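You operate a simulated robot arm through the tools that you are given. There is no shell and no other tool. Be economical: measure what you need, move in short steps, check, and stop when the job is done.

You run a simulated two-armed robot. Do the job below in one go: nothing can be reset, and whatever is moved stays where it is left.

Task
Fetch the case from the top of the low table and set it on top of the white sheets on the cross belt. Take the card that says "Gleamwick" and leave it on the top of the bundle rack. Turn the black count wheel to 6. Put the brown divider on top of the brown board scraps on the left cross belt. Take the grey test strip and leave it on the middle shelf of the blue rack. Turn the grey count wheel to 4. Press the zero button two times. Fetch the blue test strip and set it on the top of the grey bench. Fetch the grey pad and set it on the blue notebook. Any order will do. Set down upright: brown divider.
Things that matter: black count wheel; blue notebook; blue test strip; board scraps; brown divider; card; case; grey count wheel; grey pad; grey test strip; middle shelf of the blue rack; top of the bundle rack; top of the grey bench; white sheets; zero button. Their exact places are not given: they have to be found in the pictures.

Only the result counts: the job must be done as asked and must still hold three seconds after the hand-in. Knocking over, shifting, dropping, spilling or breaking anything else fails it. Flat cloth is picked up by pressing the open fingertips on it (5 to 10 N) and closing them slowly along it; thin cloth reads only 2 to 8 mm in the jaws.

Robot
Two 7-joint arms with fingered hands on one trunk, on a base that drives. Base frame: it is fixed to the floor where the robot stands at the start and does not move with it; the origin is under the middle of the robot, x ahead of it, y to its left, z up; the surface under the hand at the start is at about z = 660. Units: mm, rad, N and s.
The left shoulder is at the start at [70, 145, 962], the right one opposite. With the tool pointing down near the work surface each hand reaches from about 420 to 780 mm from the robot's upright axis, wherever it stands, measured 20 degrees to its own side. Places, roughly: black count wheel [-2300, 6100, 800]; blue notebook (16x21x2 cm) [-3900, 9400, 900]; blue test strip (7x3x3 cm) [-3600, 9100, 900]; board scraps (17x6x4 cm) [600, 8700, 900]; brown divider (3x5x5 cm) [-2000, 6200, 800]; card [-3750, 5000, 1000]; case [500, 0, 750]; grey count wheel [-3000, 9300, 900]; grey pad (9x6x5 cm) [-3900, 9100, 900]; grey test strip (7x3x3 cm) [-2800, 9200, 900]; middle shelf of the blue rack [-4700, 7700, 1000]; top of the bundle rack [-4700, 1600, 800]; top of the grey bench [-1500, 6100, 800]; white sheets (54x38x3 cm) [500, 1800, 900]; zero button [-3600, 9300, 900]. Payload 3.5 kg a hand.
The tool frame of a hand sits at the grasp point between the pads (the TCP): z along the fingers, y along the line on which they close. The tips reach 25 mm beyond it. Largest opening 88 mm; the body of the gripper starts 29 mm behind the TCP. The gripper is a hand of 4 fingers: y runs from the thumb to the fingers, the wrist lies at [-13, -97, -162] in the tool frame, and closing takes about 1.5 s.
Orientation is that of the tool frame in the base frame, as a unit quaternion [x, y, z, w]. With the fingers straight down and the wrist toward the robot, the tool's x, y and z point along [0, 1, 0], [1, 0, 0] and [0, 0, -1] of the base frame.

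Tools
- The arms move only by the tool arm_command. It takes "left_commands", "right_commands" or both (then of equal length, played together; a hand with none holds still); each is a list of rows, each a list of 7 numbers: the shift along the base's x, y, z in mm, then the turn, a rotation vector about the base's x, y, z in rad, then the gripper command, from -1 (shut) to 1 (fully open), values between in proportion. In form: [[dx, dy, dz, rx, ry, rz, fingers], ...]. A call has 1 to 10 rows; each row is the pose to reach, as a shift and turn from the pose commanded when the call began. A row lasts 0.2 s, in which the tool goes at most 50 mm and 0.15 rad; a call with a longer step from one row to the next is refused whole, and so is a gripper value outside its range. Where a pose cannot be reached the arm comes as near as it can. A force on the tool above 40 N (or 10 N above the force at the start of the call, whichever is more), or a blocked arm, ends the call early, and 0.2 s more pass. Each finger travels about 45 mm/s and halts on what it meets, pressing with about 33 N; the grip force reading is that of the motor and also rises with nothing between the fingers. The clock runs only during rows and for 0.2 s after the last one: add rows that repeat a pose to give the fingers time. The reply holds the time, the measured pose of the TCP, the force on the tool along the base axes, the opening and the grip force, in the units named above and with some noise, with the torque about the TCP (base axes, N m) and any sound that the robot's microphone picked up, and new pictures: "pictures" is both (left out), scene, wrist or none (wrist: the cameras of the hands that moved).
- Cameras (640 x 400 px; columns grow to the right, rows downward): "scene" is now at [116.8, 2.3, 1270.7]; the picture's right is [-0.05, -1.00, 0.00], its down [-0.62, 0.03, -0.78] and it looks along [0.78, -0.04, -0.62] (base axes); focal length 273 px, centre (320, 200). "left" rides on the left gripper at [-64, -83, -98] in its tool frame; the picture's right is [-0.62, -0.37, 0.69], its down [0.71, -0.63, 0.30] and it looks along [0.32, 0.68, 0.65] (tool axes); focal length 265 px, centre (320, 200). "right" rides on the right gripper at [64, -83, -98] in its tool frame; the picture's right is [-0.62, 0.37, -0.69], its down [-0.71, -0.63, 0.30] and it looks along [-0.32, 0.68, 0.65] (tool axes); focal length 265 px, centre (320, 200).
- raise_lower(by): slides the trunk up (or, below 0, down) by that many mm; the arms and the scene camera ride with it, the base frame stays. It gives what a move gives, with no picture.
- roll_base(legs): drives the robot by 1 to 6 legs, each [ahead, left, turn to the left] in mm, mm and rad, along the robot's own axes; the way and the turn of a leg run together, so that a leg with both is an arc; at most 1500 mm and 3.142 rad a leg. The arms and the cameras ride along, it lands a little off, and it stops where it bumps. It gives what a move gives, and a new picture of the scene camera.
- grasp_type(shape, hand): the hand has 4 fingers and takes this shape, open, in about a second: jaw (thumb against the fingers, like two jaws); tri (thumb and two fingers); tip (a fingertip pinch); poke (one finger out to press); point (the index stretched); flat (the hand flat); cup (the hand cupped); fist (a fist). The gripper value then closes the fingers along that shape, each until it touches; the sizes above hold for jaw. It gives what a move gives, with no picture.
- turn_head(pan, tilt): turns the head with the scene camera to pan (to the left, within 1.501 rad either way) and tilt (down, from -0.506 to 1.204), counted from straight ahead of the robot. It gives what a move gives, and a new picture of the scene camera.
- measure_at(camera, pixels): for up to 12 pixels [column, row] of the newest picture of that camera ("zoom" is the newest enlarged one), the place [x, y, z] in the base frame of the surface seen there, good to about 3 mm, but the place of the scene camera against the robot may be out by one fixed shift of up to 25 mm in any direction. The clock stands still meanwhile.
- inspect(camera, box): a new picture of the part [left, top, right, bottom] of that camera's present view, enlarged. The clock stands still meanwhile.
- job_done(): hands the job in; it is judged then, once.

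Keep the steps short. Do not move on a guess: measure, check each grasp and each placing, and mend mistakes. In all there are 145 turns and 260 pictures (those below and enlarged ones count). Leave the grippers open and the arms clear of the work at the hand-in unless told otherwise, and finish with a single line.

The tools are called after ">>>" by a JSON object that holds its "method" and its "body". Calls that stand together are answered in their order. arm_command: Moves the arms, as the interface text tells. Its arguments: {"type":"object","properties":{"left_commands":{"type":"array","items":{"type":"array","items":{"type":"number"}}},"right_commands":{"type":"array","items":{"type":"array","items":{"type":"number"}}},"pictures":{"type":"string","enum":["both","scene","wrist","none"]}},"required":[]} The other tools are called the same way: raise_lower (by) slides the trunk up or down; grasp_type (shape, hand) gives the hand a shape; roll_base (legs) drives the base; turn_head (pan, tilt) turns the head that bears the scene camera; measure_at (camera, pixels) gives the place of the surface under pixels of a picture; inspect (camera, box) takes an enlarged picture of a part of a camera's view; job_done () hands the job in.

At the start:

```text
t: 0.0
left_eef_pos: [512.1, 229.0, 1006.1]
left_tcp_rot: [0.707, 0.707, 0.0, 0.0]
left_ft_force: [1.2, 0.0, -0.2]
left_wrist_torque: [0.06, 0.0, 0.03]
left_opening: 87.4
left_gripper_force: 0.1
left_shape: jaw
right_eef_pos: [535.2, -169.0, 1087.0]
right_tcp_rot: [0.707, 0.707, 0.0, 0.001]
right_ft_force: [-0.5, 0.7, 0.1]
right_wrist_torque: [0.0, -0.01, 0.01]
right_opening: 87.6
right_gripper_force: 0.1
right_shape: jaw
trunk travel left (down, up): [-525.0, 315.0]
robot x, y, heading: [3.9, 1.0, 0.003]
head pan, tilt: [-0.052, 0.672]
```

scene: 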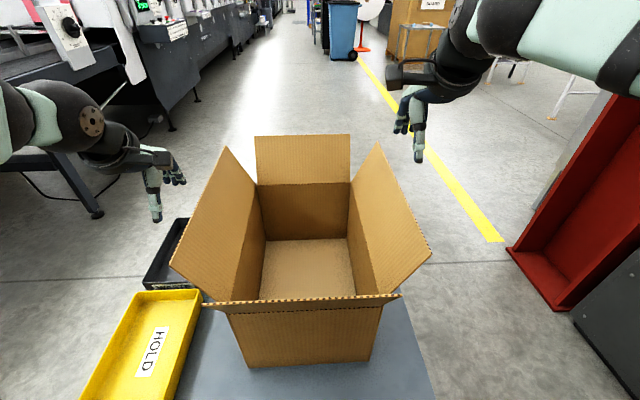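
right: 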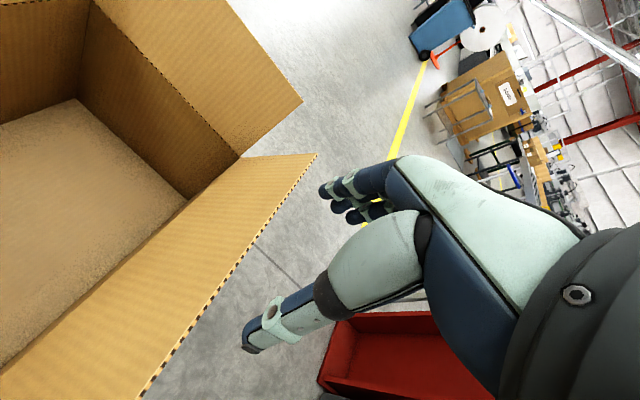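
left: 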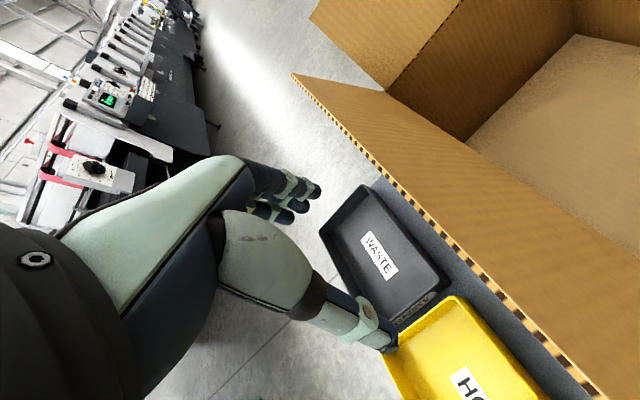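

I see the open cardboard case on the low table in front of me. I measure its flaps, rim and floor.

>>> {"method": "measure_at", "body": {"camera": "scene", "pixels": [[232, 312], [382, 305], [245, 365], [370, 360], [264, 185], [350, 183], [225, 150], [172, 265], [378, 145], [430, 255], [305, 270], [410, 380]]}}

>>> {"method": "inspect", "body": {"camera": "scene", "box": [160, 120, 440, 400]}}

```text
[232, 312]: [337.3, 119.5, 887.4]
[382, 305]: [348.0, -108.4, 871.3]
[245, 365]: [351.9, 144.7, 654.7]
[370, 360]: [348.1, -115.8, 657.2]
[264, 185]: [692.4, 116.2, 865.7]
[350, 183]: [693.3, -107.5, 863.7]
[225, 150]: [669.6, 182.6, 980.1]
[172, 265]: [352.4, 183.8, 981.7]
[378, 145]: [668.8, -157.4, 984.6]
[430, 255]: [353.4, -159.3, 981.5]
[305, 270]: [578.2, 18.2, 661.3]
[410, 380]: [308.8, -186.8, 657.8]
```

```text
1.43 times, centred on (300, 260) of scene
```

zoom: 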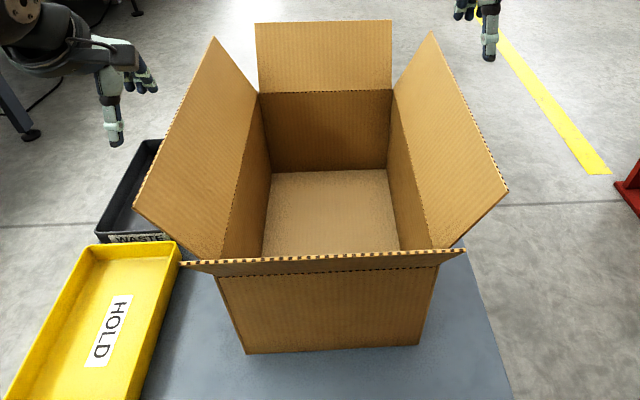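

I cross-check the scene camera against the wrist cameras on the flap corners.

>>> {"method": "measure_at", "body": {"camera": "left", "pixels": [[297, 78], [303, 85], [420, 220], [500, 310], [580, 385], [465, 140], [408, 89]]}}

>>> {"method": "measure_at", "body": {"camera": "right", "pixels": [[314, 155], [308, 162], [230, 270], [160, 360], [240, 157], [188, 202], [298, 102]]}}

>>> {"method": "measure_at", "body": {"camera": "scene", "pixels": [[226, 150], [174, 263], [257, 183], [349, 183], [376, 146], [428, 253], [157, 216], [419, 158], [200, 205], [405, 200]]}}

```text
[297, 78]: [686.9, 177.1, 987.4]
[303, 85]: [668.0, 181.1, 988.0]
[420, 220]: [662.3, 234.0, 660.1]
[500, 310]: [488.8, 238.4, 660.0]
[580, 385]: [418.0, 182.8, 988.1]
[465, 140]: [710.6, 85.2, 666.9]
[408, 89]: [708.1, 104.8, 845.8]
```

```text
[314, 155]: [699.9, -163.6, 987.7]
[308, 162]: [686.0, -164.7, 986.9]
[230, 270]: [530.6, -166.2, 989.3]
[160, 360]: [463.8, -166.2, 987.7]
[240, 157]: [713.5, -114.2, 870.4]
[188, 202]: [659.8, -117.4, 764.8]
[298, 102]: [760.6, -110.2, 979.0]
```

```text
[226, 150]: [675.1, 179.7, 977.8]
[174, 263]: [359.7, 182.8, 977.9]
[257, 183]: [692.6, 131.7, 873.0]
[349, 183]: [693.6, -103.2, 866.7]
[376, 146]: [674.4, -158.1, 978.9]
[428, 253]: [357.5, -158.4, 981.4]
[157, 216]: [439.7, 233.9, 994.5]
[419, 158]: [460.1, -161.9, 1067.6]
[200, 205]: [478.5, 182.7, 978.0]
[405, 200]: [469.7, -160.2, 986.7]
```

The wrist cameras show the scene camera is off by roughly (+17,-4,+6). I will pinch the two long side flaps, one in each hand. First I turn both hands above the flaps.

>>> {"method": "arm_command", "body": {"left_commands": [[2, -1, 8, -0.0355, -0.0355, -0.139, 1], [5, -2, 15, -0.071, -0.071, -0.278, 1], [7, -3, 22, -0.1065, -0.1065, -0.417, 1], [10, -4, 30, -0.142, -0.142, -0.556, 1], [12, -5, 36, -0.1775, -0.1775, -0.695, 1], [15, -6, 42, -0.213, -0.213, -0.834, 1], [18, -7, 46, -0.2485, -0.2485, -0.973, 1], [20, -8, 50, -0.284, -0.284, -1.112, 1], [23, -9, 50, -0.3195, -0.3195, -1.251, 1], [25, -9, 50, -0.355, -0.355, -1.39, 1]], "right_commands": [[0, -5, 0, 0.0355, -0.0355, 0.139, 1], [0, -10, -3, 0.071, -0.071, 0.278, 1], [0, -15, -6, 0.1065, -0.1065, 0.417, 1], [0, -20, -9, 0.142, -0.142, 0.556, 1], [2, -25, -12, 0.1775, -0.1775, 0.695, 1], [2, -28, -16, 0.213, -0.213, 0.834, 1], [2, -31, -20, 0.2485, -0.2485, 0.973, 1], [2, -33, -24, 0.284, -0.284, 1.112, 1], [2, -35, -28, 0.3195, -0.3195, 1.251, 1], [2, -35, -31, 0.355, -0.355, 1.39, 1]], "pictures": "none"}}

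>>> {"method": "arm_command", "body": {"left_commands": [[0, 0, 0, -0.0185, -0.0185, -0.072, 1], [0, 0, 0, -0.037, -0.037, -0.144, 1], [0, 0, 0, -0.037, -0.037, -0.144, 1]], "right_commands": [[0, 0, 0, 0.0185, -0.0185, 0.072, 1], [0, 0, 0, 0.037, -0.037, 0.144, 1], [0, 0, 0, 0.037, -0.037, 0.144, 1]], "pictures": "both"}}

```text
t: 2.2
left_eef_pos: [539.3, 221.9, 1054.3]
left_tcp_rot: [0.971, 0.075, -0.001, 0.229]
left_ft_force: [0.1, 0.7, 0.0]
left_wrist_torque: [0.02, 0.01, -0.04]
left_opening: 87.5
left_gripper_force: 0.2
left_shape: jaw
right_eef_pos: [538.7, -204.5, 1055.2]
right_tcp_rot: [0.074, 0.971, 0.229, -0.001]
right_ft_force: [-0.7, 0.4, 0.1]
right_wrist_torque: [-0.04, 0.04, 0.06]
right_opening: 87.8
right_gripper_force: 0.1
right_shape: jaw
trunk travel left (down, up): [-525.0, 315.0]
robot x, y, heading: [-0.9, -0.5, 0.001]
head pan, tilt: [-0.052, 0.672]
```

```text
t: 3.0
left_eef_pos: [535.4, 220.4, 1057.2]
left_tcp_rot: [0.969, 0.0, 0.0, 0.248]
left_ft_force: [-0.7, -0.1, 0.9]
left_wrist_torque: [0.01, 0.03, -0.01]
left_opening: 87.6
left_gripper_force: 0.1
left_shape: jaw
right_eef_pos: [537.0, -205.6, 1056.2]
right_tcp_rot: [-0.001, 0.969, 0.248, 0.0]
right_ft_force: [0.0, -0.1, 0.5]
right_wrist_torque: [0.04, 0.0, -0.01]
right_opening: 87.5
right_gripper_force: 0.0
right_shape: jaw
trunk travel left (down, up): [-525.0, 315.0]
robot x, y, heading: [2.4, 1.7, -0.0]
head pan, tilt: [-0.052, 0.672]
```

scene: 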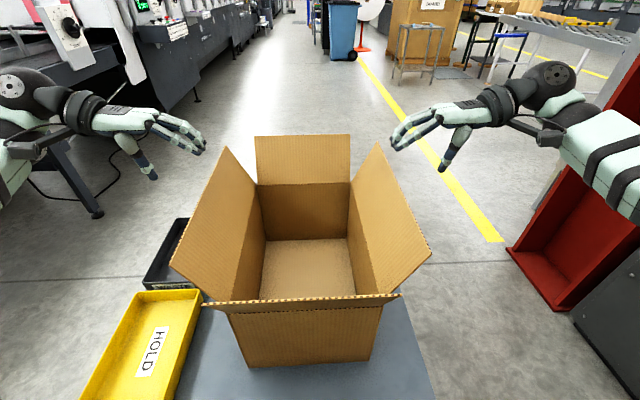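
right: 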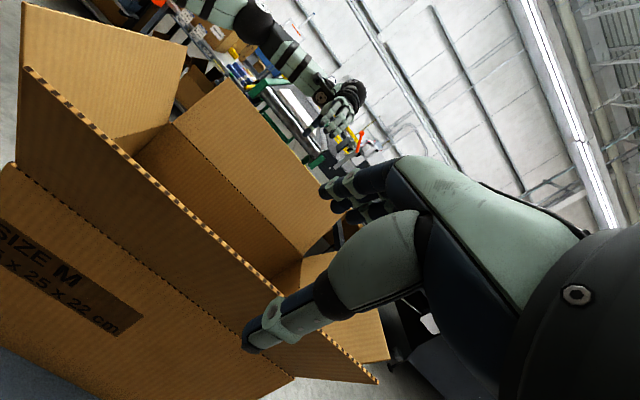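
left: 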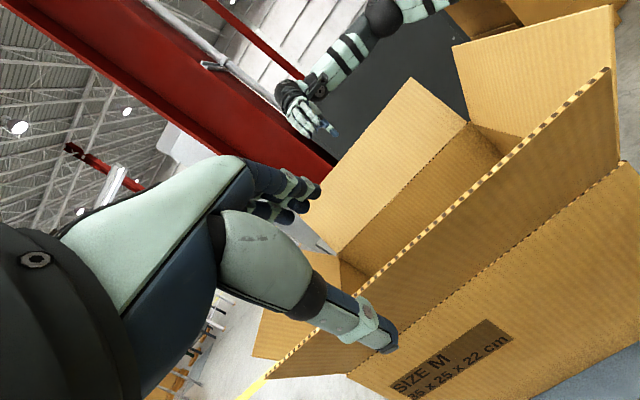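

Both hands line up over the flaps. Now I slide down along them and close.

>>> {"method": "arm_command", "body": {"left_commands": [[0, -16, -29, 0, 0, 0, 1], [0, -33, -58, 0, 0, 0, 1], [0, -49, -87, 0, 0, 0, 1], [0, -49, -87, 0, 0, 0, -1], [0, -49, -87, 0, 0, 0, -1], [0, -49, -87, 0, 0, 0, -1], [0, -49, -87, 0, 0, 0, -1], [0, -49, -87, 0, 0, 0, -1], [0, -49, -87, 0, 0, 0, -1], [0, -49, -87, 0, 0, 0, -1]], "right_commands": [[0, 16, -29, 0, 0, 0, 1], [0, 33, -58, 0, 0, 0, 1], [0, 49, -87, 0, 0, 0, 1], [0, 49, -87, 0, 0, 0, -1], [0, 49, -87, 0, 0, 0, -1], [0, 49, -87, 0, 0, 0, -1], [0, 49, -87, 0, 0, 0, -1], [0, 49, -87, 0, 0, 0, -1], [0, 49, -87, 0, 0, 0, -1], [0, 49, -87, 0, 0, 0, -1]], "pictures": "scene"}}

```text
t: 5.2
left_eef_pos: [537.4, 171.3, 970.3]
left_tcp_rot: [0.969, 0.001, 0.0, 0.247]
left_ft_force: [0.1, -0.8, -0.9]
left_wrist_torque: [-0.01, -0.03, -0.07]
left_opening: 0.1
left_gripper_force: 32.9
left_shape: jaw
right_eef_pos: [536.3, -155.6, 970.2]
right_tcp_rot: [0.001, 0.969, 0.247, -0.001]
right_ft_force: [-0.8, 0.4, -0.7]
right_wrist_torque: [-0.02, -0.04, 0.06]
right_opening: 0.0
right_gripper_force: 32.8
right_shape: jaw
trunk travel left (down, up): [-525.0, 315.0]
robot x, y, heading: [-0.9, -2.9, 0.001]
head pan, tilt: [-0.052, 0.672]
```

scene: 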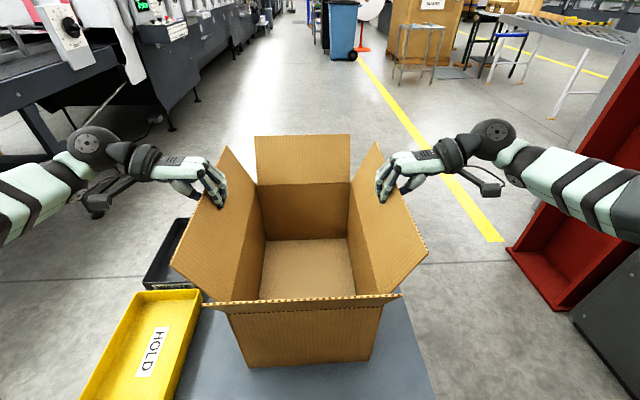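

The openings read about 0, so either the board is very thin or the flaps are not solid. I test with a small lift.

>>> {"method": "arm_command", "body": {"left_commands": [[0, 0, 12, 0, 0, 0, -1], [0, 0, 25, 0, 0, 0, -1], [0, 0, 25, 0, 0, 0, -1]], "right_commands": [[0, 0, 12, 0, 0, 0, -1], [0, 0, 25, 0, 0, 0, -1], [0, 0, 25, 0, 0, 0, -1]], "pictures": "both"}}

```text
t: 6.0
left_eef_pos: [537.2, 172.7, 995.0]
left_tcp_rot: [0.969, 0.001, 0.0, 0.247]
left_ft_force: [-0.6, 0.2, -1.0]
left_wrist_torque: [0.04, -0.04, -0.12]
left_opening: 0.2
left_gripper_force: 33.0
left_shape: jaw
right_eef_pos: [536.2, -154.9, 994.5]
right_tcp_rot: [0.0, 0.969, 0.247, -0.001]
right_ft_force: [0.4, 0.8, -1.3]
right_wrist_torque: [-0.01, -0.04, 0.07]
right_opening: 0.0
right_gripper_force: 33.0
right_shape: jaw
trunk travel left (down, up): [-525.0, 315.0]
robot x, y, heading: [-1.5, -0.6, 0.001]
head pan, tilt: [-0.052, 0.672]
```

scene: 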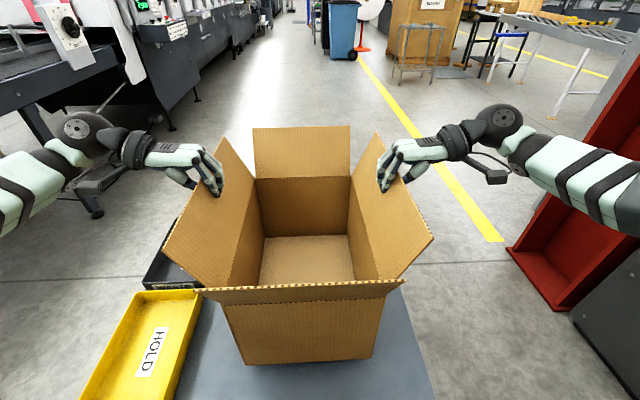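
right: 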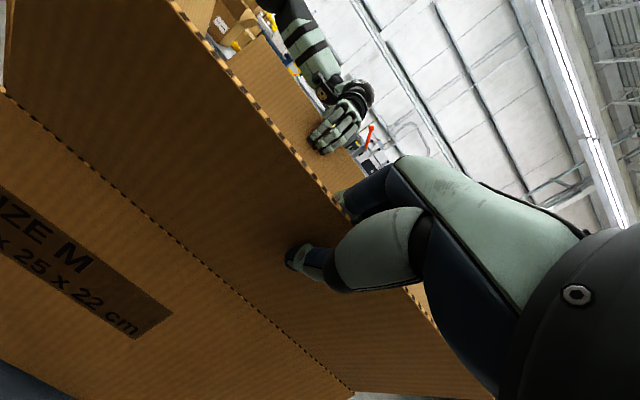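
left: 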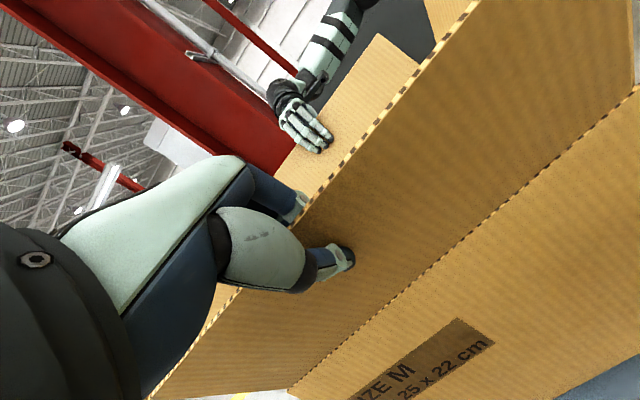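

The case comes up with the hands and is light. I raise the trunk and look left toward the cross belt.

>>> {"method": "raise_lower", "body": {"by": 310}}

>>> {"method": "turn_head", "body": {"pan": 1.3, "tilt": 0.45}}

```text
t: 9.1
left_eef_pos: [537.1, 173.4, 1305.5]
left_tcp_rot: [0.969, 0.001, 0.0, 0.247]
left_ft_force: [0.0, -0.6, -1.5]
left_wrist_torque: [0.02, -0.03, -0.1]
left_opening: 0.0
left_gripper_force: 33.2
left_shape: jaw
right_eef_pos: [536.9, -155.3, 1303.0]
right_tcp_rot: [0.0, 0.969, 0.247, -0.001]
right_ft_force: [-0.3, 0.4, -2.0]
right_wrist_torque: [-0.06, 0.0, 0.09]
right_opening: 0.1
right_gripper_force: 33.7
right_shape: jaw
trunk travel left (down, up): [-835.0, 5.0]
robot x, y, heading: [-3.9, 1.3, -0.004]
head pan, tilt: [-0.052, 0.672]
```

```text
t: 10.6
left_eef_pos: [537.9, 170.7, 1305.5]
left_tcp_rot: [0.969, 0.0, -0.001, 0.248]
left_ft_force: [0.9, 0.0, -0.6]
left_wrist_torque: [0.02, 0.0, -0.08]
left_opening: 0.0
left_gripper_force: 33.2
left_shape: jaw
right_eef_pos: [536.9, -154.4, 1304.5]
right_tcp_rot: [0.0, 0.969, 0.247, -0.001]
right_ft_force: [-0.2, 1.6, -1.1]
right_wrist_torque: [-0.03, 0.0, 0.06]
right_opening: 0.0
right_gripper_force: 32.9
right_shape: jaw
trunk travel left (down, up): [-835.0, 5.0]
robot x, y, heading: [2.4, 1.7, 0.002]
head pan, tilt: [1.3, 0.45]
```

scene: 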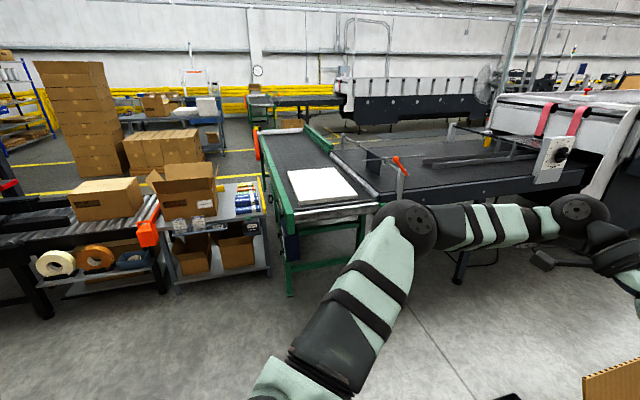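

The white sheets are at about (325,185) on the green-railed belt. I measure their corners and the belt edges.

>>> {"method": "measure_at", "body": {"camera": "scene", "pixels": [[289, 172], [336, 168], [357, 198], [300, 205], [322, 185], [290, 240], [375, 208], [260, 135], [398, 165], [270, 175], [470, 255], [288, 290]]}}

>>> {"method": "inspect", "body": {"camera": "scene", "box": [230, 100, 450, 300]}}

```text
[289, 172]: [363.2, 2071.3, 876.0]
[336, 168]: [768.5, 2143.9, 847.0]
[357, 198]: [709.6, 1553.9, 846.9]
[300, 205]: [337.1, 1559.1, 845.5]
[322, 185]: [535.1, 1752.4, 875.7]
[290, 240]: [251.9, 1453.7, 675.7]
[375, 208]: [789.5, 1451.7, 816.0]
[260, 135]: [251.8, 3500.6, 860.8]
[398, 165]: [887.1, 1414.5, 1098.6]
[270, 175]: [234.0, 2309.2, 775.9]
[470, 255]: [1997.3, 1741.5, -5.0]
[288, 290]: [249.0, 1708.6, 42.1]
```

```text
2.00 times, centred on (340, 200) of scene
```

zoom: 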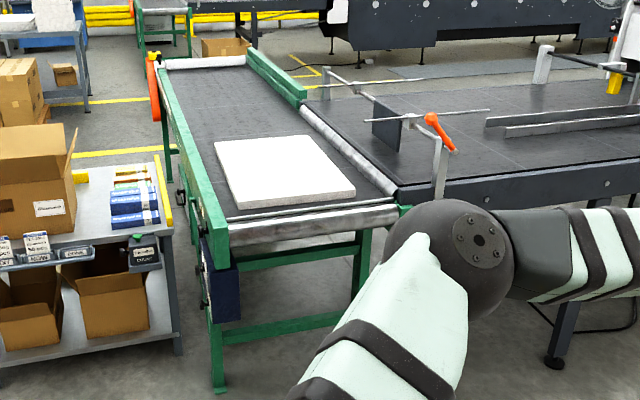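

The sheets span roughly x 345–725, y 1555–2090, with the top at about z 880. I check how low and wide the arms hang, and the lever fixture beside the belt.

>>> {"method": "measure_at", "body": {"camera": "scene", "pixels": [[402, 230], [410, 250], [460, 230], [300, 370], [400, 160], [404, 195], [412, 205], [380, 150], [345, 155], [610, 175]]}}

>>> {"method": "roll_base", "body": {"legs": [[-300, 0, 0], [0, 0, 1.571]]}}

```text
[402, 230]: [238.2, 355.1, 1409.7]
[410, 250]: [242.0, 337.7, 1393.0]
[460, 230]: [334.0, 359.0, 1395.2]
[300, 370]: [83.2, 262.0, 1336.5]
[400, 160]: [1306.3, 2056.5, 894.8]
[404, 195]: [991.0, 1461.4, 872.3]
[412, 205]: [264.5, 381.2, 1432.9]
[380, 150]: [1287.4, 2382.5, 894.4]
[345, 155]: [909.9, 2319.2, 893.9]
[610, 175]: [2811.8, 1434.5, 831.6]
```

```text
t: 16.5
left_eef_pos: [-475.6, 537.5, 1305.1]
left_tcp_rot: [0.683, 0.688, 0.175, 0.175]
left_ft_force: [-0.4, 0.0, -1.6]
left_wrist_torque: [0.0, 0.06, -0.07]
left_opening: 0.0
left_gripper_force: 32.4
left_shape: jaw
right_eef_pos: [-147.2, 537.0, 1303.4]
right_tcp_rot: [0.686, -0.684, -0.174, 0.176]
right_ft_force: [0.6, 0.3, -1.8]
right_wrist_torque: [-0.03, -0.02, 0.1]
right_opening: 0.1
right_gripper_force: 33.0
right_shape: jaw
trunk travel left (down, up): [-835.0, 5.0]
robot x, y, heading: [-299.9, 1.8, 1.576]
head pan, tilt: [1.3, 0.45]
```

scene: 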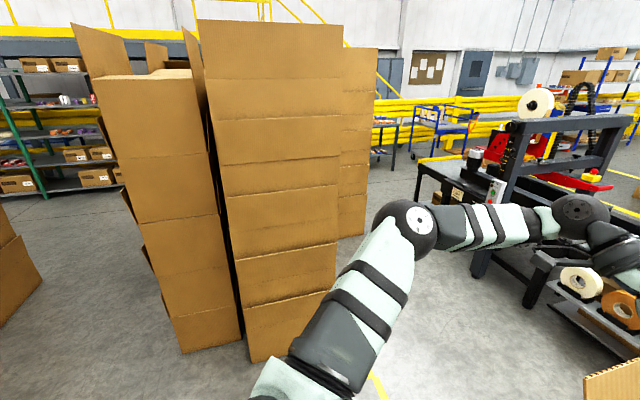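

Turned and compact: the elbows sit at z ≈1390, well above everything. Now I drive toward the belt with the head forward.

>>> {"method": "roll_base", "body": {"legs": [[720, 0, -0.005], [0, -840, 0]]}}

>>> {"method": "turn_head", "body": {"pan": 0, "tilt": 0.7}}

```text
t: 24.5
left_eef_pos: [355.7, 1277.8, 1304.1]
left_tcp_rot: [0.682, 0.688, 0.175, 0.175]
left_ft_force: [0.7, 0.2, -0.8]
left_wrist_torque: [-0.01, 0.03, -0.09]
left_opening: 0.0
left_gripper_force: 32.9
left_shape: jaw
right_eef_pos: [682.5, 1280.3, 1304.7]
right_tcp_rot: [0.689, -0.682, -0.173, 0.176]
right_ft_force: [-0.3, 0.2, -1.5]
right_wrist_torque: [-0.01, -0.01, 0.08]
right_opening: 0.0
right_gripper_force: 33.0
right_shape: jaw
trunk travel left (down, up): [-835.0, 5.0]
robot x, y, heading: [534.5, 743.7, 1.586]
head pan, tilt: [1.3, 0.45]
```

scene: 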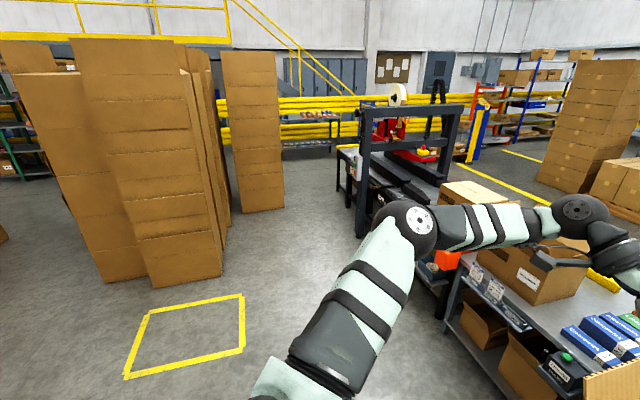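

```text
t: 26.0
left_eef_pos: [356.6, 1276.3, 1303.8]
left_tcp_rot: [0.681, 0.689, 0.175, 0.174]
left_ft_force: [0.7, 0.2, -1.3]
left_wrist_torque: [-0.02, 0.05, -0.04]
left_opening: 0.0
left_gripper_force: 33.3
left_shape: jaw
right_eef_pos: [682.8, 1279.6, 1302.8]
right_tcp_rot: [0.688, -0.682, -0.174, 0.176]
right_ft_force: [-0.4, 0.0, -2.1]
right_wrist_torque: [0.01, -0.03, 0.07]
right_opening: 0.0
right_gripper_force: 33.3
right_shape: jaw
trunk travel left (down, up): [-835.0, 5.0]
robot x, y, heading: [534.3, 744.0, 1.583]
head pan, tilt: [0.0, 0.7]
```

scene: 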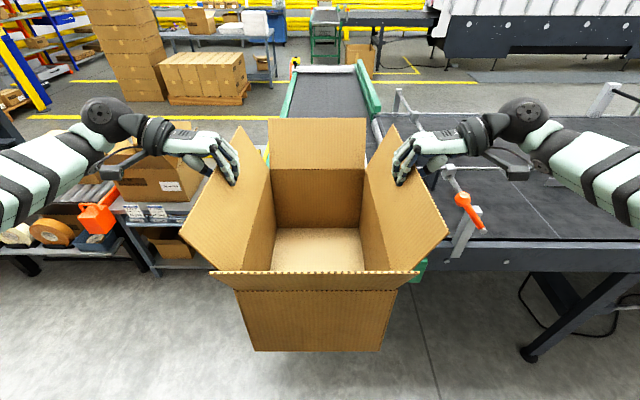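

Lined up with the belt. I drive 400 ahead with a small correction.

>>> {"method": "roll_base", "body": {"legs": [[400, -18, -0.013]]}}

```text
t: 28.5
left_eef_pos: [379.0, 1678.4, 1304.9]
left_tcp_rot: [0.685, 0.685, 0.176, 0.174]
left_ft_force: [0.1, -0.5, -1.5]
left_wrist_torque: [0.0, 0.01, -0.1]
left_opening: 0.0
left_gripper_force: 32.7
left_shape: jaw
right_eef_pos: [706.1, 1676.2, 1305.2]
right_tcp_rot: [-0.685, 0.686, 0.174, -0.174]
right_ft_force: [0.2, -0.3, -1.1]
right_wrist_torque: [-0.01, -0.02, 0.07]
right_opening: 0.0
right_gripper_force: 32.6
right_shape: jaw
trunk travel left (down, up): [-835.0, 5.0]
robot x, y, heading: [546.3, 1140.1, 1.563]
head pan, tilt: [0.0, 0.7]
```

scene: 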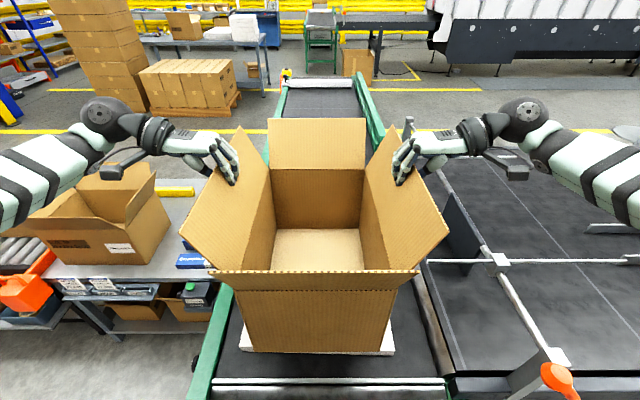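

Centred over the belt. I extend both arms 90 along +y, and measure the sheet's front edge.

>>> {"method": "measure_at", "body": {"camera": "scene", "pixels": [[243, 349], [391, 350], [300, 354], [225, 320], [415, 330]]}}

>>> {"method": "arm_command", "body": {"left_commands": [[0, 30, 0, 0, 0, 0, -1], [0, 60, 0, 0, 0, 0, -1], [0, 90, 0, 0, 0, 0, -1], [0, 90, 0, 0, 0, 0, -1]], "right_commands": [[0, 30, 0, 0, 0, 0, -1], [0, 60, 0, 0, 0, 0, -1], [0, 90, 0, 0, 0, 0, -1], [0, 90, 0, 0, 0, 0, -1]], "pictures": "scene"}}

```text
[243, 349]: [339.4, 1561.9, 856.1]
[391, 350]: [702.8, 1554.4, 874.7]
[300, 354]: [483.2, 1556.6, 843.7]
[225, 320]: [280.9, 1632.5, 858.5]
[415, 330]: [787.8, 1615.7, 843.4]
```

```text
t: 29.1
left_eef_pos: [381.4, 1748.0, 1306.6]
left_tcp_rot: [0.673, 0.695, 0.178, 0.183]
left_ft_force: [27.0, 7.2, -7.0]
left_wrist_torque: [0.07, 0.6, 0.94]
left_opening: 0.0
left_gripper_force: 33.5
left_shape: jaw
left hand out of reach, approached as far as the arm can: row 3
right_eef_pos: [705.7, 1742.3, 1301.7]
right_tcp_rot: [-0.684, 0.686, 0.173, -0.176]
right_ft_force: [0.0, 0.7, -1.1]
right_wrist_torque: [0.01, -0.01, 0.11]
right_opening: 0.1
right_gripper_force: 32.9
right_shape: jaw
trunk travel left (down, up): [-835.0, 5.0]
robot x, y, heading: [550.9, 1142.5, 1.572]
head pan, tilt: [0.0, 0.7]
stopped in row 3 (left hand): the force on the tool passed its limit at 195 N (the readings are from after the stop); the commanded pose is now the measured one
```

scene: 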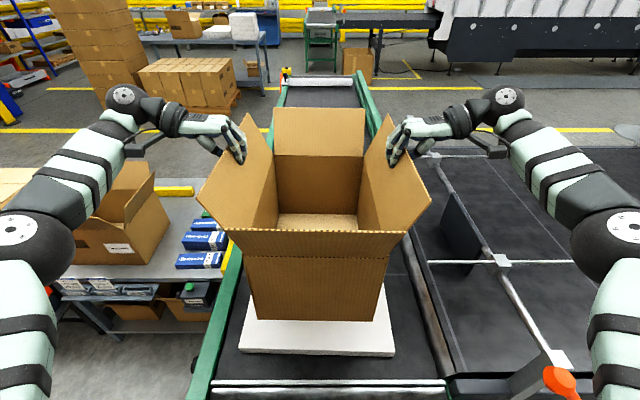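

The arms reached their limit at 70. I drive 60 more and lower most of the way.

>>> {"method": "roll_base", "body": {"legs": [[60, 5, 0]]}}

>>> {"method": "raise_lower", "body": {"by": -95}}

>>> {"method": "turn_head", "body": {"pan": 0, "tilt": 0.75}}

```text
t: 30.1
left_eef_pos: [377.0, 1788.3, 1311.9]
left_tcp_rot: [0.673, 0.694, 0.181, 0.18]
left_ft_force: [10.3, -0.3, -1.9]
left_wrist_torque: [0.01, 0.48, 0.57]
left_opening: 0.1
left_gripper_force: 33.6
left_shape: jaw
right_eef_pos: [701.6, 1782.7, 1307.4]
right_tcp_rot: [-0.685, 0.686, 0.176, -0.172]
right_ft_force: [-0.1, -1.1, -1.9]
right_wrist_torque: [0.01, -0.03, 0.08]
right_opening: 0.0
right_gripper_force: 33.2
right_shape: jaw
trunk travel left (down, up): [-835.0, 5.0]
robot x, y, heading: [543.2, 1190.1, 1.571]
head pan, tilt: [0.0, 0.7]
stopped in leg 1: the force on the tool passed its limit at 41 N (the readings are from after the stop); the commanded pose is now the measured one
```

scene: 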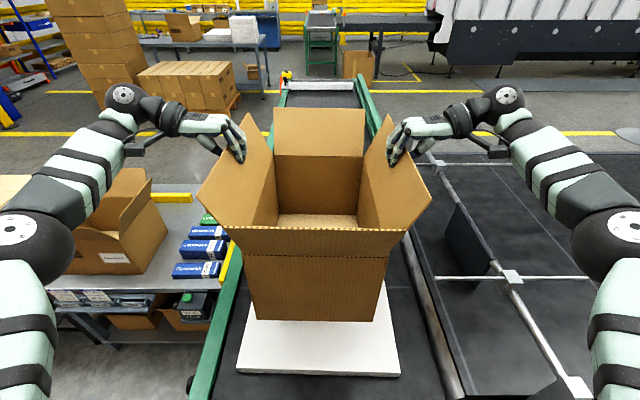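

```text
t: 31.4
left_eef_pos: [377.8, 1795.0, 1212.9]
left_tcp_rot: [0.672, 0.695, 0.179, 0.182]
left_ft_force: [16.2, 0.9, -1.3]
left_wrist_torque: [-0.02, 0.82, 0.85]
left_opening: 0.0
left_gripper_force: 32.8
left_shape: jaw
right_eef_pos: [702.5, 1788.9, 1209.0]
right_tcp_rot: [-0.685, 0.686, 0.174, -0.174]
right_ft_force: [-0.8, 0.7, -1.3]
right_wrist_torque: [0.0, -0.02, 0.09]
right_opening: 0.0
right_gripper_force: 33.3
right_shape: jaw
trunk travel left (down, up): [-740.0, 100.0]
robot x, y, heading: [542.2, 1192.6, 1.568]
head pan, tilt: [0.0, 0.7]
```

```text
t: 32.1
left_eef_pos: [377.6, 1793.8, 1213.6]
left_tcp_rot: [0.673, 0.695, 0.179, 0.182]
left_ft_force: [17.6, 1.6, -2.3]
left_wrist_torque: [-0.01, 0.84, 0.92]
left_opening: 0.1
left_gripper_force: 33.2
left_shape: jaw
right_eef_pos: [702.2, 1788.7, 1209.3]
right_tcp_rot: [-0.685, 0.686, 0.174, -0.175]
right_ft_force: [0.2, -1.2, -1.8]
right_wrist_torque: [0.03, -0.04, 0.07]
right_opening: 0.0
right_gripper_force: 33.3
right_shape: jaw
trunk travel left (down, up): [-740.0, 100.0]
robot x, y, heading: [551.1, 1189.6, 1.567]
head pan, tilt: [0.0, 0.75]
```

scene: 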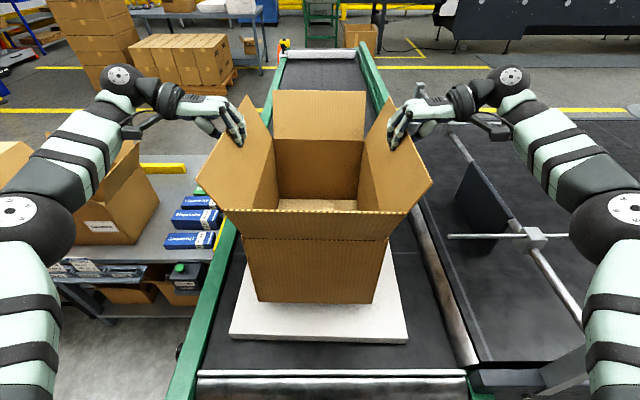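

I measure the gap between the box bottom and the sheets.

>>> {"method": "measure_at", "body": {"camera": "scene", "pixels": [[262, 298], [370, 299], [315, 300], [315, 325], [240, 325], [395, 325]]}}

```text
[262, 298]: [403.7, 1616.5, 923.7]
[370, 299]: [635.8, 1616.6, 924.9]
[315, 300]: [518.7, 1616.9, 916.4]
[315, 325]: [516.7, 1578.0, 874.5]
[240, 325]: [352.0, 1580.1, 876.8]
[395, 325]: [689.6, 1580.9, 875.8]
```

The gap is about 35–40 mm. I lower 32, then ease down in small steps with the arms and watch the force.

>>> {"method": "raise_lower", "body": {"by": -32}}

>>> {"method": "arm_command", "body": {"left_commands": [[0, 0, -2, 0, 0, 0, -1], [0, 0, -4, 0, 0, 0, -1], [0, 0, -6, 0, 0, 0, -1]], "right_commands": [[0, 0, -2, 0, 0, 0, -1], [0, 0, -4, 0, 0, 0, -1], [0, 0, -6, 0, 0, 0, -1]], "pictures": "scene"}}

```text
t: 32.8
left_eef_pos: [376.7, 1791.7, 1189.7]
left_tcp_rot: [0.672, 0.694, 0.187, 0.178]
left_ft_force: [-12.0, 12.1, 31.4]
left_wrist_torque: [0.32, -0.02, 0.09]
left_opening: 0.0
left_gripper_force: 32.9
left_shape: jaw
right_eef_pos: [704.4, 1787.0, 1184.5]
right_tcp_rot: [-0.683, 0.687, 0.182, -0.171]
right_ft_force: [14.9, 9.8, 29.4]
right_wrist_torque: [0.31, 0.02, -0.04]
right_opening: 0.3
right_gripper_force: 33.3
right_shape: jaw
trunk travel left (down, up): [-708.0, 132.0]
robot x, y, heading: [545.3, 1186.9, 1.572]
head pan, tilt: [0.0, 0.75]
```

```text
t: 33.3
left_eef_pos: [375.8, 1792.2, 1189.6]
left_tcp_rot: [0.669, 0.696, 0.192, 0.176]
left_ft_force: [-5.6, 3.0, 14.9]
left_wrist_torque: [0.07, 0.0, -0.01]
left_opening: 0.0
left_gripper_force: 33.2
left_shape: jaw
right_eef_pos: [704.1, 1786.7, 1184.1]
right_tcp_rot: [-0.681, 0.688, 0.187, -0.168]
right_ft_force: [7.9, 1.2, 16.1]
right_wrist_torque: [0.09, 0.05, 0.02]
right_opening: 0.0
right_gripper_force: 33.0
right_shape: jaw
trunk travel left (down, up): [-708.0, 132.0]
robot x, y, heading: [543.6, 1191.8, 1.566]
head pan, tilt: [0.0, 0.75]
stopped in row 2 (right hand): the force on the tool passed its limit at 46 N (the readings are from after the stop); the commanded pose is now the measured one
```

scene: 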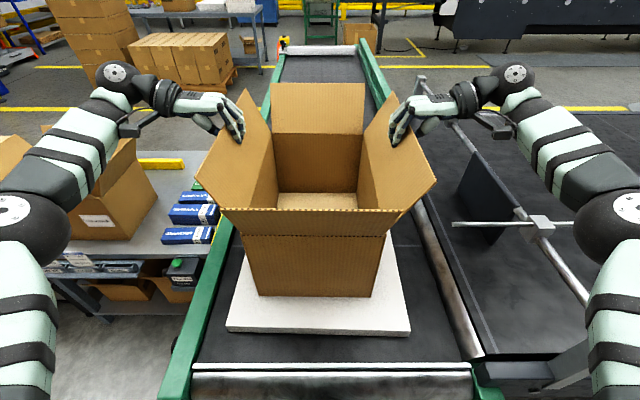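

It is resting (upward force on both hands). I open and withdraw along the flaps.

>>> {"method": "arm_command", "body": {"left_commands": [[0, 0, 0, 0, 0, 0, 1], [0, 0, 0, 0, 0, 0, 1], [0, 0, 0, 0, 0, 0, 1], [0, 0, 0, 0, 0, 0, 1], [0, 0, 0, 0, 0, 0, 1], [0, 0, 0, 0, 0, 0, 1], [-15, 0, 26, 0, 0, 0, 1], [-33, 0, 58, 0, 0, 0, 1], [-50, 0, 87, 0, 0, 0, 1], [-65, 0, 115, 0, 0, 0, 1]], "right_commands": [[0, 0, 0, 0, 0, 0, 1], [0, 0, 0, 0, 0, 0, 1], [0, 0, 0, 0, 0, 0, 1], [0, 0, 0, 0, 0, 0, 1], [0, 0, 0, 0, 0, 0, 1], [0, 0, 0, 0, 0, 0, 1], [15, 0, 26, 0, 0, 0, 1], [33, 0, 58, 0, 0, 0, 1], [50, 0, 87, 0, 0, 0, 1], [65, 0, 115, 0, 0, 0, 1]], "pictures": "scene"}}

```text
t: 34.8
left_eef_pos: [371.9, 1798.1, 1194.6]
left_tcp_rot: [0.663, 0.701, 0.19, 0.181]
left_ft_force: [20.7, 3.7, -2.3]
left_wrist_torque: [0.04, 0.6, 1.19]
left_opening: 87.6
left_gripper_force: 0.1
left_shape: jaw
right_eef_pos: [709.0, 1789.9, 1188.4]
right_tcp_rot: [-0.682, 0.688, 0.181, -0.17]
right_ft_force: [0.4, 0.0, 0.4]
right_wrist_torque: [0.04, 0.03, -0.01]
right_opening: 87.7
right_gripper_force: 0.0
right_shape: jaw
trunk travel left (down, up): [-708.0, 132.0]
robot x, y, heading: [545.0, 1191.2, 1.571]
head pan, tilt: [0.0, 0.75]
stopped in row 7 (left hand): the force on the tool passed its limit at 114 N (the readings are from after the stop); the commanded pose is now the measured one
```

scene: 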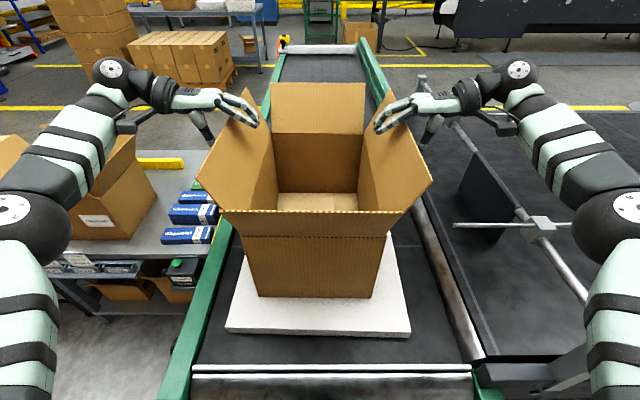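

The left arm is at its stretch limit. The fingers are open, so I lift straight up with the trunk: 50 mm clears the flaps, and the flap drifts only about 28 mm toward the thumb.

>>> {"method": "raise_lower", "body": {"by": 125}}

>>> {"method": "turn_head", "body": {"pan": 0, "tilt": 0.8}}

```text
t: 36.4
left_eef_pos: [373.1, 1797.6, 1319.8]
left_tcp_rot: [0.663, 0.701, 0.19, 0.181]
left_ft_force: [38.1, 4.1, -0.8]
left_wrist_torque: [-0.15, 1.88, 2.53]
left_opening: 87.9
left_gripper_force: 0.0
left_shape: jaw
right_eef_pos: [709.1, 1790.3, 1313.2]
right_tcp_rot: [-0.682, 0.688, 0.181, -0.171]
right_ft_force: [0.4, 0.8, 0.3]
right_wrist_torque: [-0.02, -0.03, -0.01]
right_opening: 87.8
right_gripper_force: 0.1
right_shape: jaw
trunk travel left (down, up): [-833.0, 7.0]
robot x, y, heading: [545.1, 1191.2, 1.573]
head pan, tilt: [0.0, 0.75]
```

```text
t: 37.0
left_eef_pos: [372.4, 1798.7, 1320.0]
left_tcp_rot: [0.663, 0.7, 0.191, 0.182]
left_ft_force: [38.1, 4.0, -0.3]
left_wrist_torque: [-0.13, 1.76, 2.5]
left_opening: 87.4
left_gripper_force: 0.1
left_shape: jaw
right_eef_pos: [708.7, 1790.3, 1314.5]
right_tcp_rot: [-0.682, 0.688, 0.18, -0.171]
right_ft_force: [-0.3, 0.1, 0.0]
right_wrist_torque: [-0.02, 0.01, 0.0]
right_opening: 87.7
right_gripper_force: 0.0
right_shape: jaw
trunk travel left (down, up): [-833.0, 7.0]
robot x, y, heading: [543.0, 1195.3, 1.569]
head pan, tilt: [0.0, 0.799]
```

scene: 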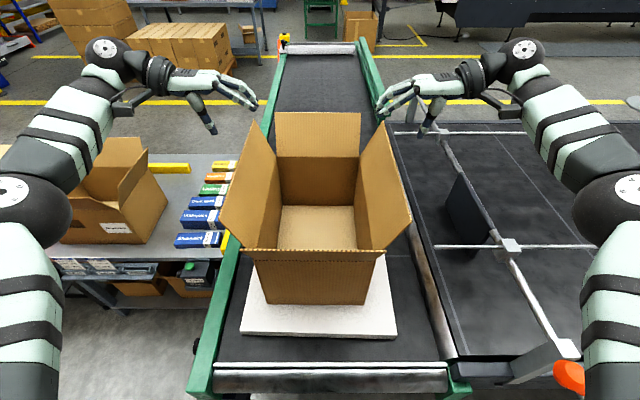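

The case sits on the sheets. I retract both arms, turning the hands back, and then survey.

>>> {"method": "arm_command", "body": {"left_commands": [[0, -25, 0, 0, 0, 0, 1], [0, -50, 0, -0.0355, 0.0355, 0.139, 1], [0, -75, 0, -0.071, 0.071, 0.278, 1], [0, -100, 0, -0.1065, 0.1065, 0.417, 1], [0, -125, 0, -0.142, 0.142, 0.556, 1], [0, -150, 0, -0.1775, 0.1775, 0.695, 1], [0, -170, 0, -0.213, 0.213, 0.834, 1], [0, -190, 0, -0.2485, 0.2485, 0.973, 1], [0, -200, 0, -0.284, 0.284, 1.112, 1], [0, -200, 0, -0.3195, 0.3195, 1.251, 1]], "right_commands": [[0, -25, 0, 0, 0, 0, 1], [0, -50, 0, -0.0355, -0.0355, -0.139, 1], [0, -75, 0, -0.071, -0.071, -0.278, 1], [0, -100, 0, -0.1065, -0.1065, -0.417, 1], [0, -125, 0, -0.142, -0.142, -0.556, 1], [0, -150, 0, -0.1775, -0.1775, -0.695, 1], [0, -170, 0, -0.213, -0.213, -0.834, 1], [0, -190, 0, -0.2485, -0.2485, -0.973, 1], [0, -200, 0, -0.284, -0.284, -1.112, 1], [0, -200, 0, -0.3195, -0.3195, -1.251, 1]], "pictures": "none"}}

>>> {"method": "turn_head", "body": {"pan": 0.0, "tilt": 0.15}}

>>> {"method": "turn_head", "body": {"pan": 1.2, "tilt": 0.2}}

```text
t: 39.2
left_eef_pos: [321.1, 1645.2, 1306.5]
left_tcp_rot: [0.113, 0.992, 0.051, 0.034]
left_ft_force: [0.2, -0.5, -0.5]
left_wrist_torque: [0.02, 0.01, 0.04]
left_opening: 87.5
left_gripper_force: 0.1
left_shape: jaw
left hand out of reach, approached as far as the arm can: row 8, 9, 10
right_eef_pos: [758.7, 1639.3, 1302.3]
right_tcp_rot: [-0.135, 0.99, 0.037, -0.035]
right_ft_force: [-0.2, -0.2, -0.1]
right_wrist_torque: [0.0, -0.02, 0.0]
right_opening: 87.8
right_gripper_force: 0.2
right_shape: jaw
right hand out of reach, approached as far as the arm can: row 8, 9, 10
trunk travel left (down, up): [-833.0, 7.0]
robot x, y, heading: [546.3, 1191.3, 1.567]
head pan, tilt: [0.0, 0.799]
```

```text
t: 40.2
left_eef_pos: [325.0, 1640.5, 1309.3]
left_tcp_rot: [0.118, 0.991, 0.054, 0.034]
left_ft_force: [0.3, 1.1, 0.5]
left_wrist_torque: [0.0, -0.01, 0.03]
left_opening: 87.4
left_gripper_force: 0.1
left_shape: jaw
right_eef_pos: [757.5, 1636.6, 1305.5]
right_tcp_rot: [-0.14, 0.989, 0.04, -0.036]
right_ft_force: [-0.3, -0.1, 0.3]
right_wrist_torque: [0.01, 0.01, 0.0]
right_opening: 87.9
right_gripper_force: 0.0
right_shape: jaw
trunk travel left (down, up): [-833.0, 7.0]
robot x, y, heading: [545.7, 1187.1, 1.569]
head pan, tilt: [0.0, 0.15]
```

scene: 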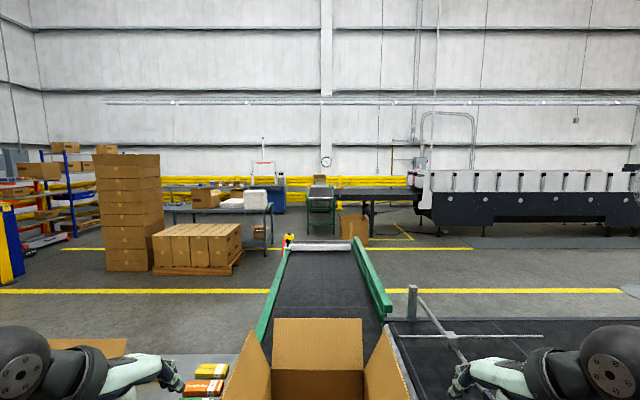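

```text
t: 41.6
left_eef_pos: [324.9, 1640.3, 1309.1]
left_tcp_rot: [0.117, 0.991, 0.054, 0.033]
left_ft_force: [-0.5, 0.2, 0.7]
left_wrist_torque: [-0.04, -0.02, -0.01]
left_opening: 87.8
left_gripper_force: 0.1
left_shape: jaw
right_eef_pos: [758.3, 1637.3, 1304.5]
right_tcp_rot: [-0.138, 0.989, 0.04, -0.035]
right_ft_force: [0.1, 0.5, 0.3]
right_wrist_torque: [0.0, 0.0, 0.01]
right_opening: 87.8
right_gripper_force: 0.0
right_shape: jaw
trunk travel left (down, up): [-833.0, 7.0]
robot x, y, heading: [541.2, 1188.2, 1.57]
head pan, tilt: [1.201, 0.201]
```

scene: 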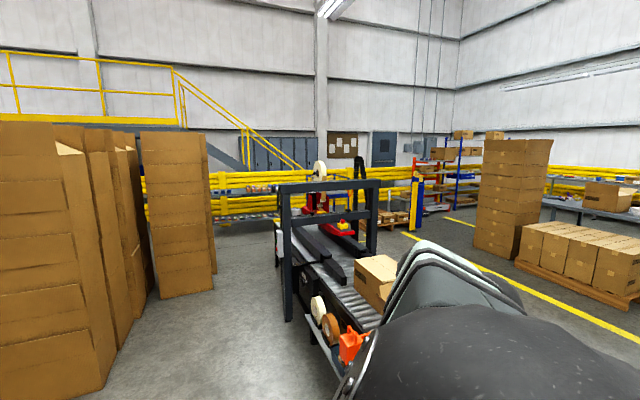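

I measure map points in this view.

>>> {"method": "measure_at", "body": {"camera": "scene", "pixels": [[455, 165], [470, 195], [560, 205], [620, 210], [515, 270], [600, 290], [400, 205], [300, 190], [230, 210], [180, 290], [290, 310], [420, 205]]}}

>>> {"method": "turn_head", "body": {"pan": 0.25, "tilt": 0.25}}

```text
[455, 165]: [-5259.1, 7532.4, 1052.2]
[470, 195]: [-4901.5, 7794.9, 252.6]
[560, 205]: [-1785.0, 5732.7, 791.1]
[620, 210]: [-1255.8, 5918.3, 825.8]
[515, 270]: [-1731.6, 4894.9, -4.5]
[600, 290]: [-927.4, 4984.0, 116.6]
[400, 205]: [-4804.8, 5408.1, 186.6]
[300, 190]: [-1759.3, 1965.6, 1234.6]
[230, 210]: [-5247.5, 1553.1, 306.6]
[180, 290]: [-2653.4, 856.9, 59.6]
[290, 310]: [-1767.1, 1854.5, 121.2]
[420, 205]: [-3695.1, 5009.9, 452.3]
```

```text
t: 42.9
left_eef_pos: [323.3, 1640.9, 1308.4]
left_tcp_rot: [0.116, 0.991, 0.052, 0.033]
left_ft_force: [-0.2, 0.1, 1.3]
left_wrist_torque: [0.0, -0.01, -0.03]
left_opening: 87.4
left_gripper_force: 0.0
left_shape: jaw
right_eef_pos: [758.0, 1636.7, 1305.2]
right_tcp_rot: [-0.139, 0.989, 0.039, -0.036]
right_ft_force: [0.5, -0.1, -0.4]
right_wrist_torque: [0.02, -0.02, -0.01]
right_opening: 87.8
right_gripper_force: 0.1
right_shape: jaw
trunk travel left (down, up): [-833.0, 7.0]
robot x, y, heading: [545.7, 1192.8, 1.571]
head pan, tilt: [0.25, 0.25]
```

scene: 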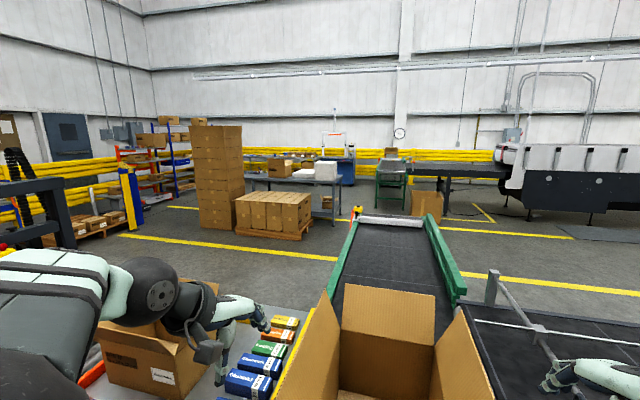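

Now more map points toward the far area.

>>> {"method": "measure_at", "body": {"camera": "scene", "pixels": [[270, 180], [325, 178], [245, 215], [310, 235], [242, 250], [390, 190], [440, 172], [428, 205], [345, 170], [265, 155], [395, 152], [475, 215]]}}

>>> {"method": "inspect", "body": {"camera": "scene", "box": [80, 100, 480, 260]}}

```text
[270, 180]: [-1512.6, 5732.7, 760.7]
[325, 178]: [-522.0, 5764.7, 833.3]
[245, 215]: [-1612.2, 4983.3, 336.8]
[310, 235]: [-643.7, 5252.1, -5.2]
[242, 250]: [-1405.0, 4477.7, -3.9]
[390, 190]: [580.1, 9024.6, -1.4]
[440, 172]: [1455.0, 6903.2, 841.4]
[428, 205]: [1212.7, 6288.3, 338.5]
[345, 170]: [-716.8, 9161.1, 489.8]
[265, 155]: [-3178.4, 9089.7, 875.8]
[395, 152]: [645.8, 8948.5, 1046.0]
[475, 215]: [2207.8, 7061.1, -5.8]
```

```text
1.60 times, centred on (280, 180) of scene
```

zoom: 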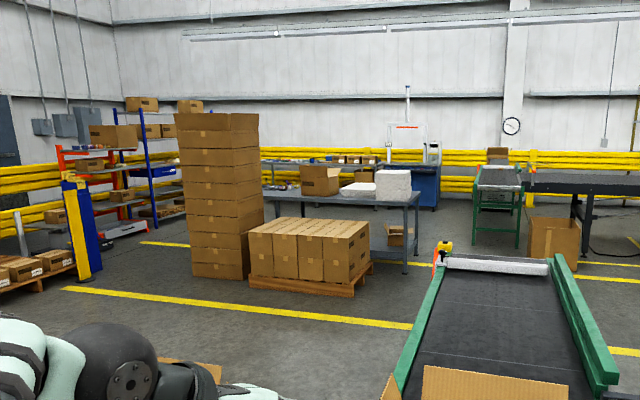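

The far bench line is at y≈9090. The grey bench front edge is at y≈5730. The left cross belt is near x≈600, y≈8000–9000. I back away from the belt and turn left (toward -x), then look at the gap between the carton stacks and the taping bench.

>>> {"method": "roll_base", "body": {"legs": [[-250, 0, 0], [0, 0, 1.571]]}}

>>> {"method": "turn_head", "body": {"pan": 0.0, "tilt": 0.4}}

```text
t: 48.5
left_eef_pos: [95.6, 723.6, 1309.1]
left_tcp_rot: [-0.616, 0.785, 0.061, -0.014]
left_ft_force: [-0.4, 0.3, 0.6]
left_wrist_torque: [-0.01, -0.01, -0.02]
left_opening: 87.7
left_gripper_force: 0.0
left_shape: jaw
right_eef_pos: [101.4, 1157.6, 1305.1]
right_tcp_rot: [0.795, -0.604, -0.003, 0.052]
right_ft_force: [0.4, 0.2, -0.2]
right_wrist_torque: [0.01, 0.0, 0.01]
right_opening: 87.3
right_gripper_force: 0.0
right_shape: jaw
trunk travel left (down, up): [-833.0, 7.0]
robot x, y, heading: [547.9, 940.3, 3.131]
head pan, tilt: [0.25, 0.25]
```

scene: 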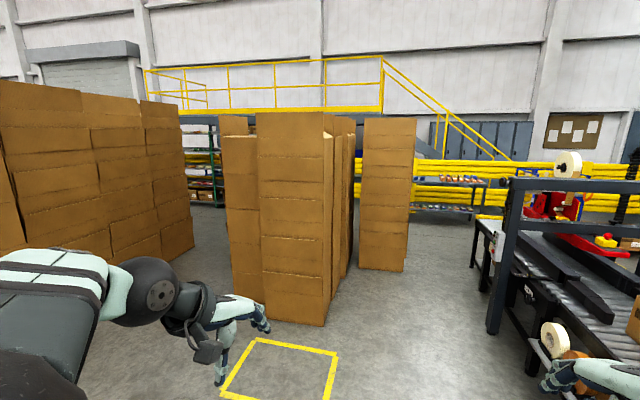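

```text
t: 49.3
left_eef_pos: [94.5, 722.3, 1309.7]
left_tcp_rot: [-0.617, 0.784, 0.062, -0.013]
left_ft_force: [-0.4, -0.1, 0.4]
left_wrist_torque: [0.0, 0.0, 0.0]
left_opening: 87.5
left_gripper_force: 0.0
left_shape: jaw
right_eef_pos: [103.2, 1158.9, 1304.9]
right_tcp_rot: [0.795, -0.605, -0.002, 0.054]
right_ft_force: [0.4, 0.7, 0.8]
right_wrist_torque: [0.01, -0.03, 0.0]
right_opening: 87.6
right_gripper_force: 0.0
right_shape: jaw
trunk travel left (down, up): [-833.0, 7.0]
robot x, y, heading: [544.7, 944.3, 3.131]
head pan, tilt: [0.0, 0.4]
```

scene: 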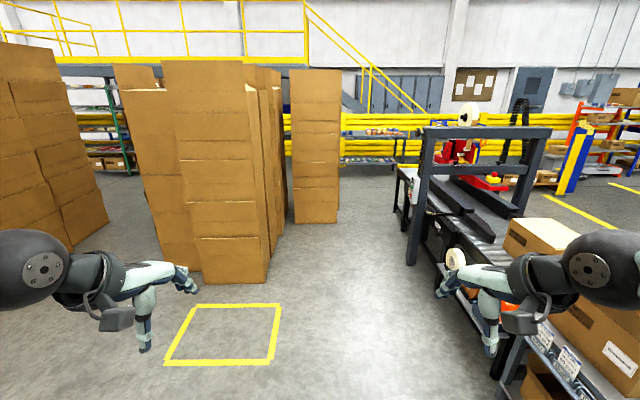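

>>> {"method": "measure_at", "body": {"camera": "scene", "pixels": [[270, 278], [285, 230], [338, 219], [408, 262], [515, 345], [400, 200], [570, 170], [380, 132], [360, 260], [500, 380]]}}

>>> {"method": "inspect", "body": {"camera": "scene", "box": [320, 60, 640, 260]}}

```text
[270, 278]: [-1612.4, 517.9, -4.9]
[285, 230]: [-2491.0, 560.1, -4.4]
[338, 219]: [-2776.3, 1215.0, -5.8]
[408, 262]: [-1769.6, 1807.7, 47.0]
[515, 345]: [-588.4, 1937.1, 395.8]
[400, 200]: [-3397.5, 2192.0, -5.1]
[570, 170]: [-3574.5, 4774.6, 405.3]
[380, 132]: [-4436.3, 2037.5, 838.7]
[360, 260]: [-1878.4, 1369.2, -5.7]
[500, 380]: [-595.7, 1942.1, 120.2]
```

```text
2.00 times, centred on (480, 160) of scene
```

zoom: 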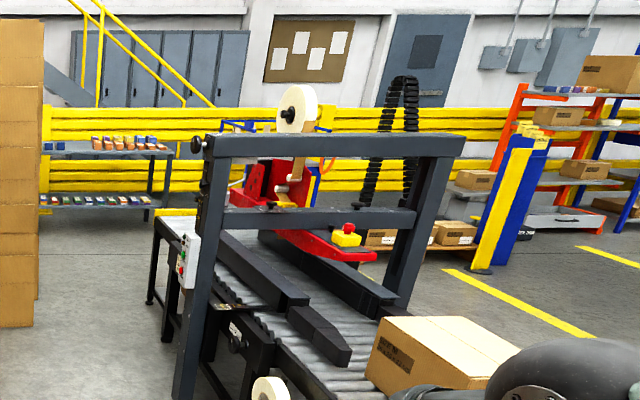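

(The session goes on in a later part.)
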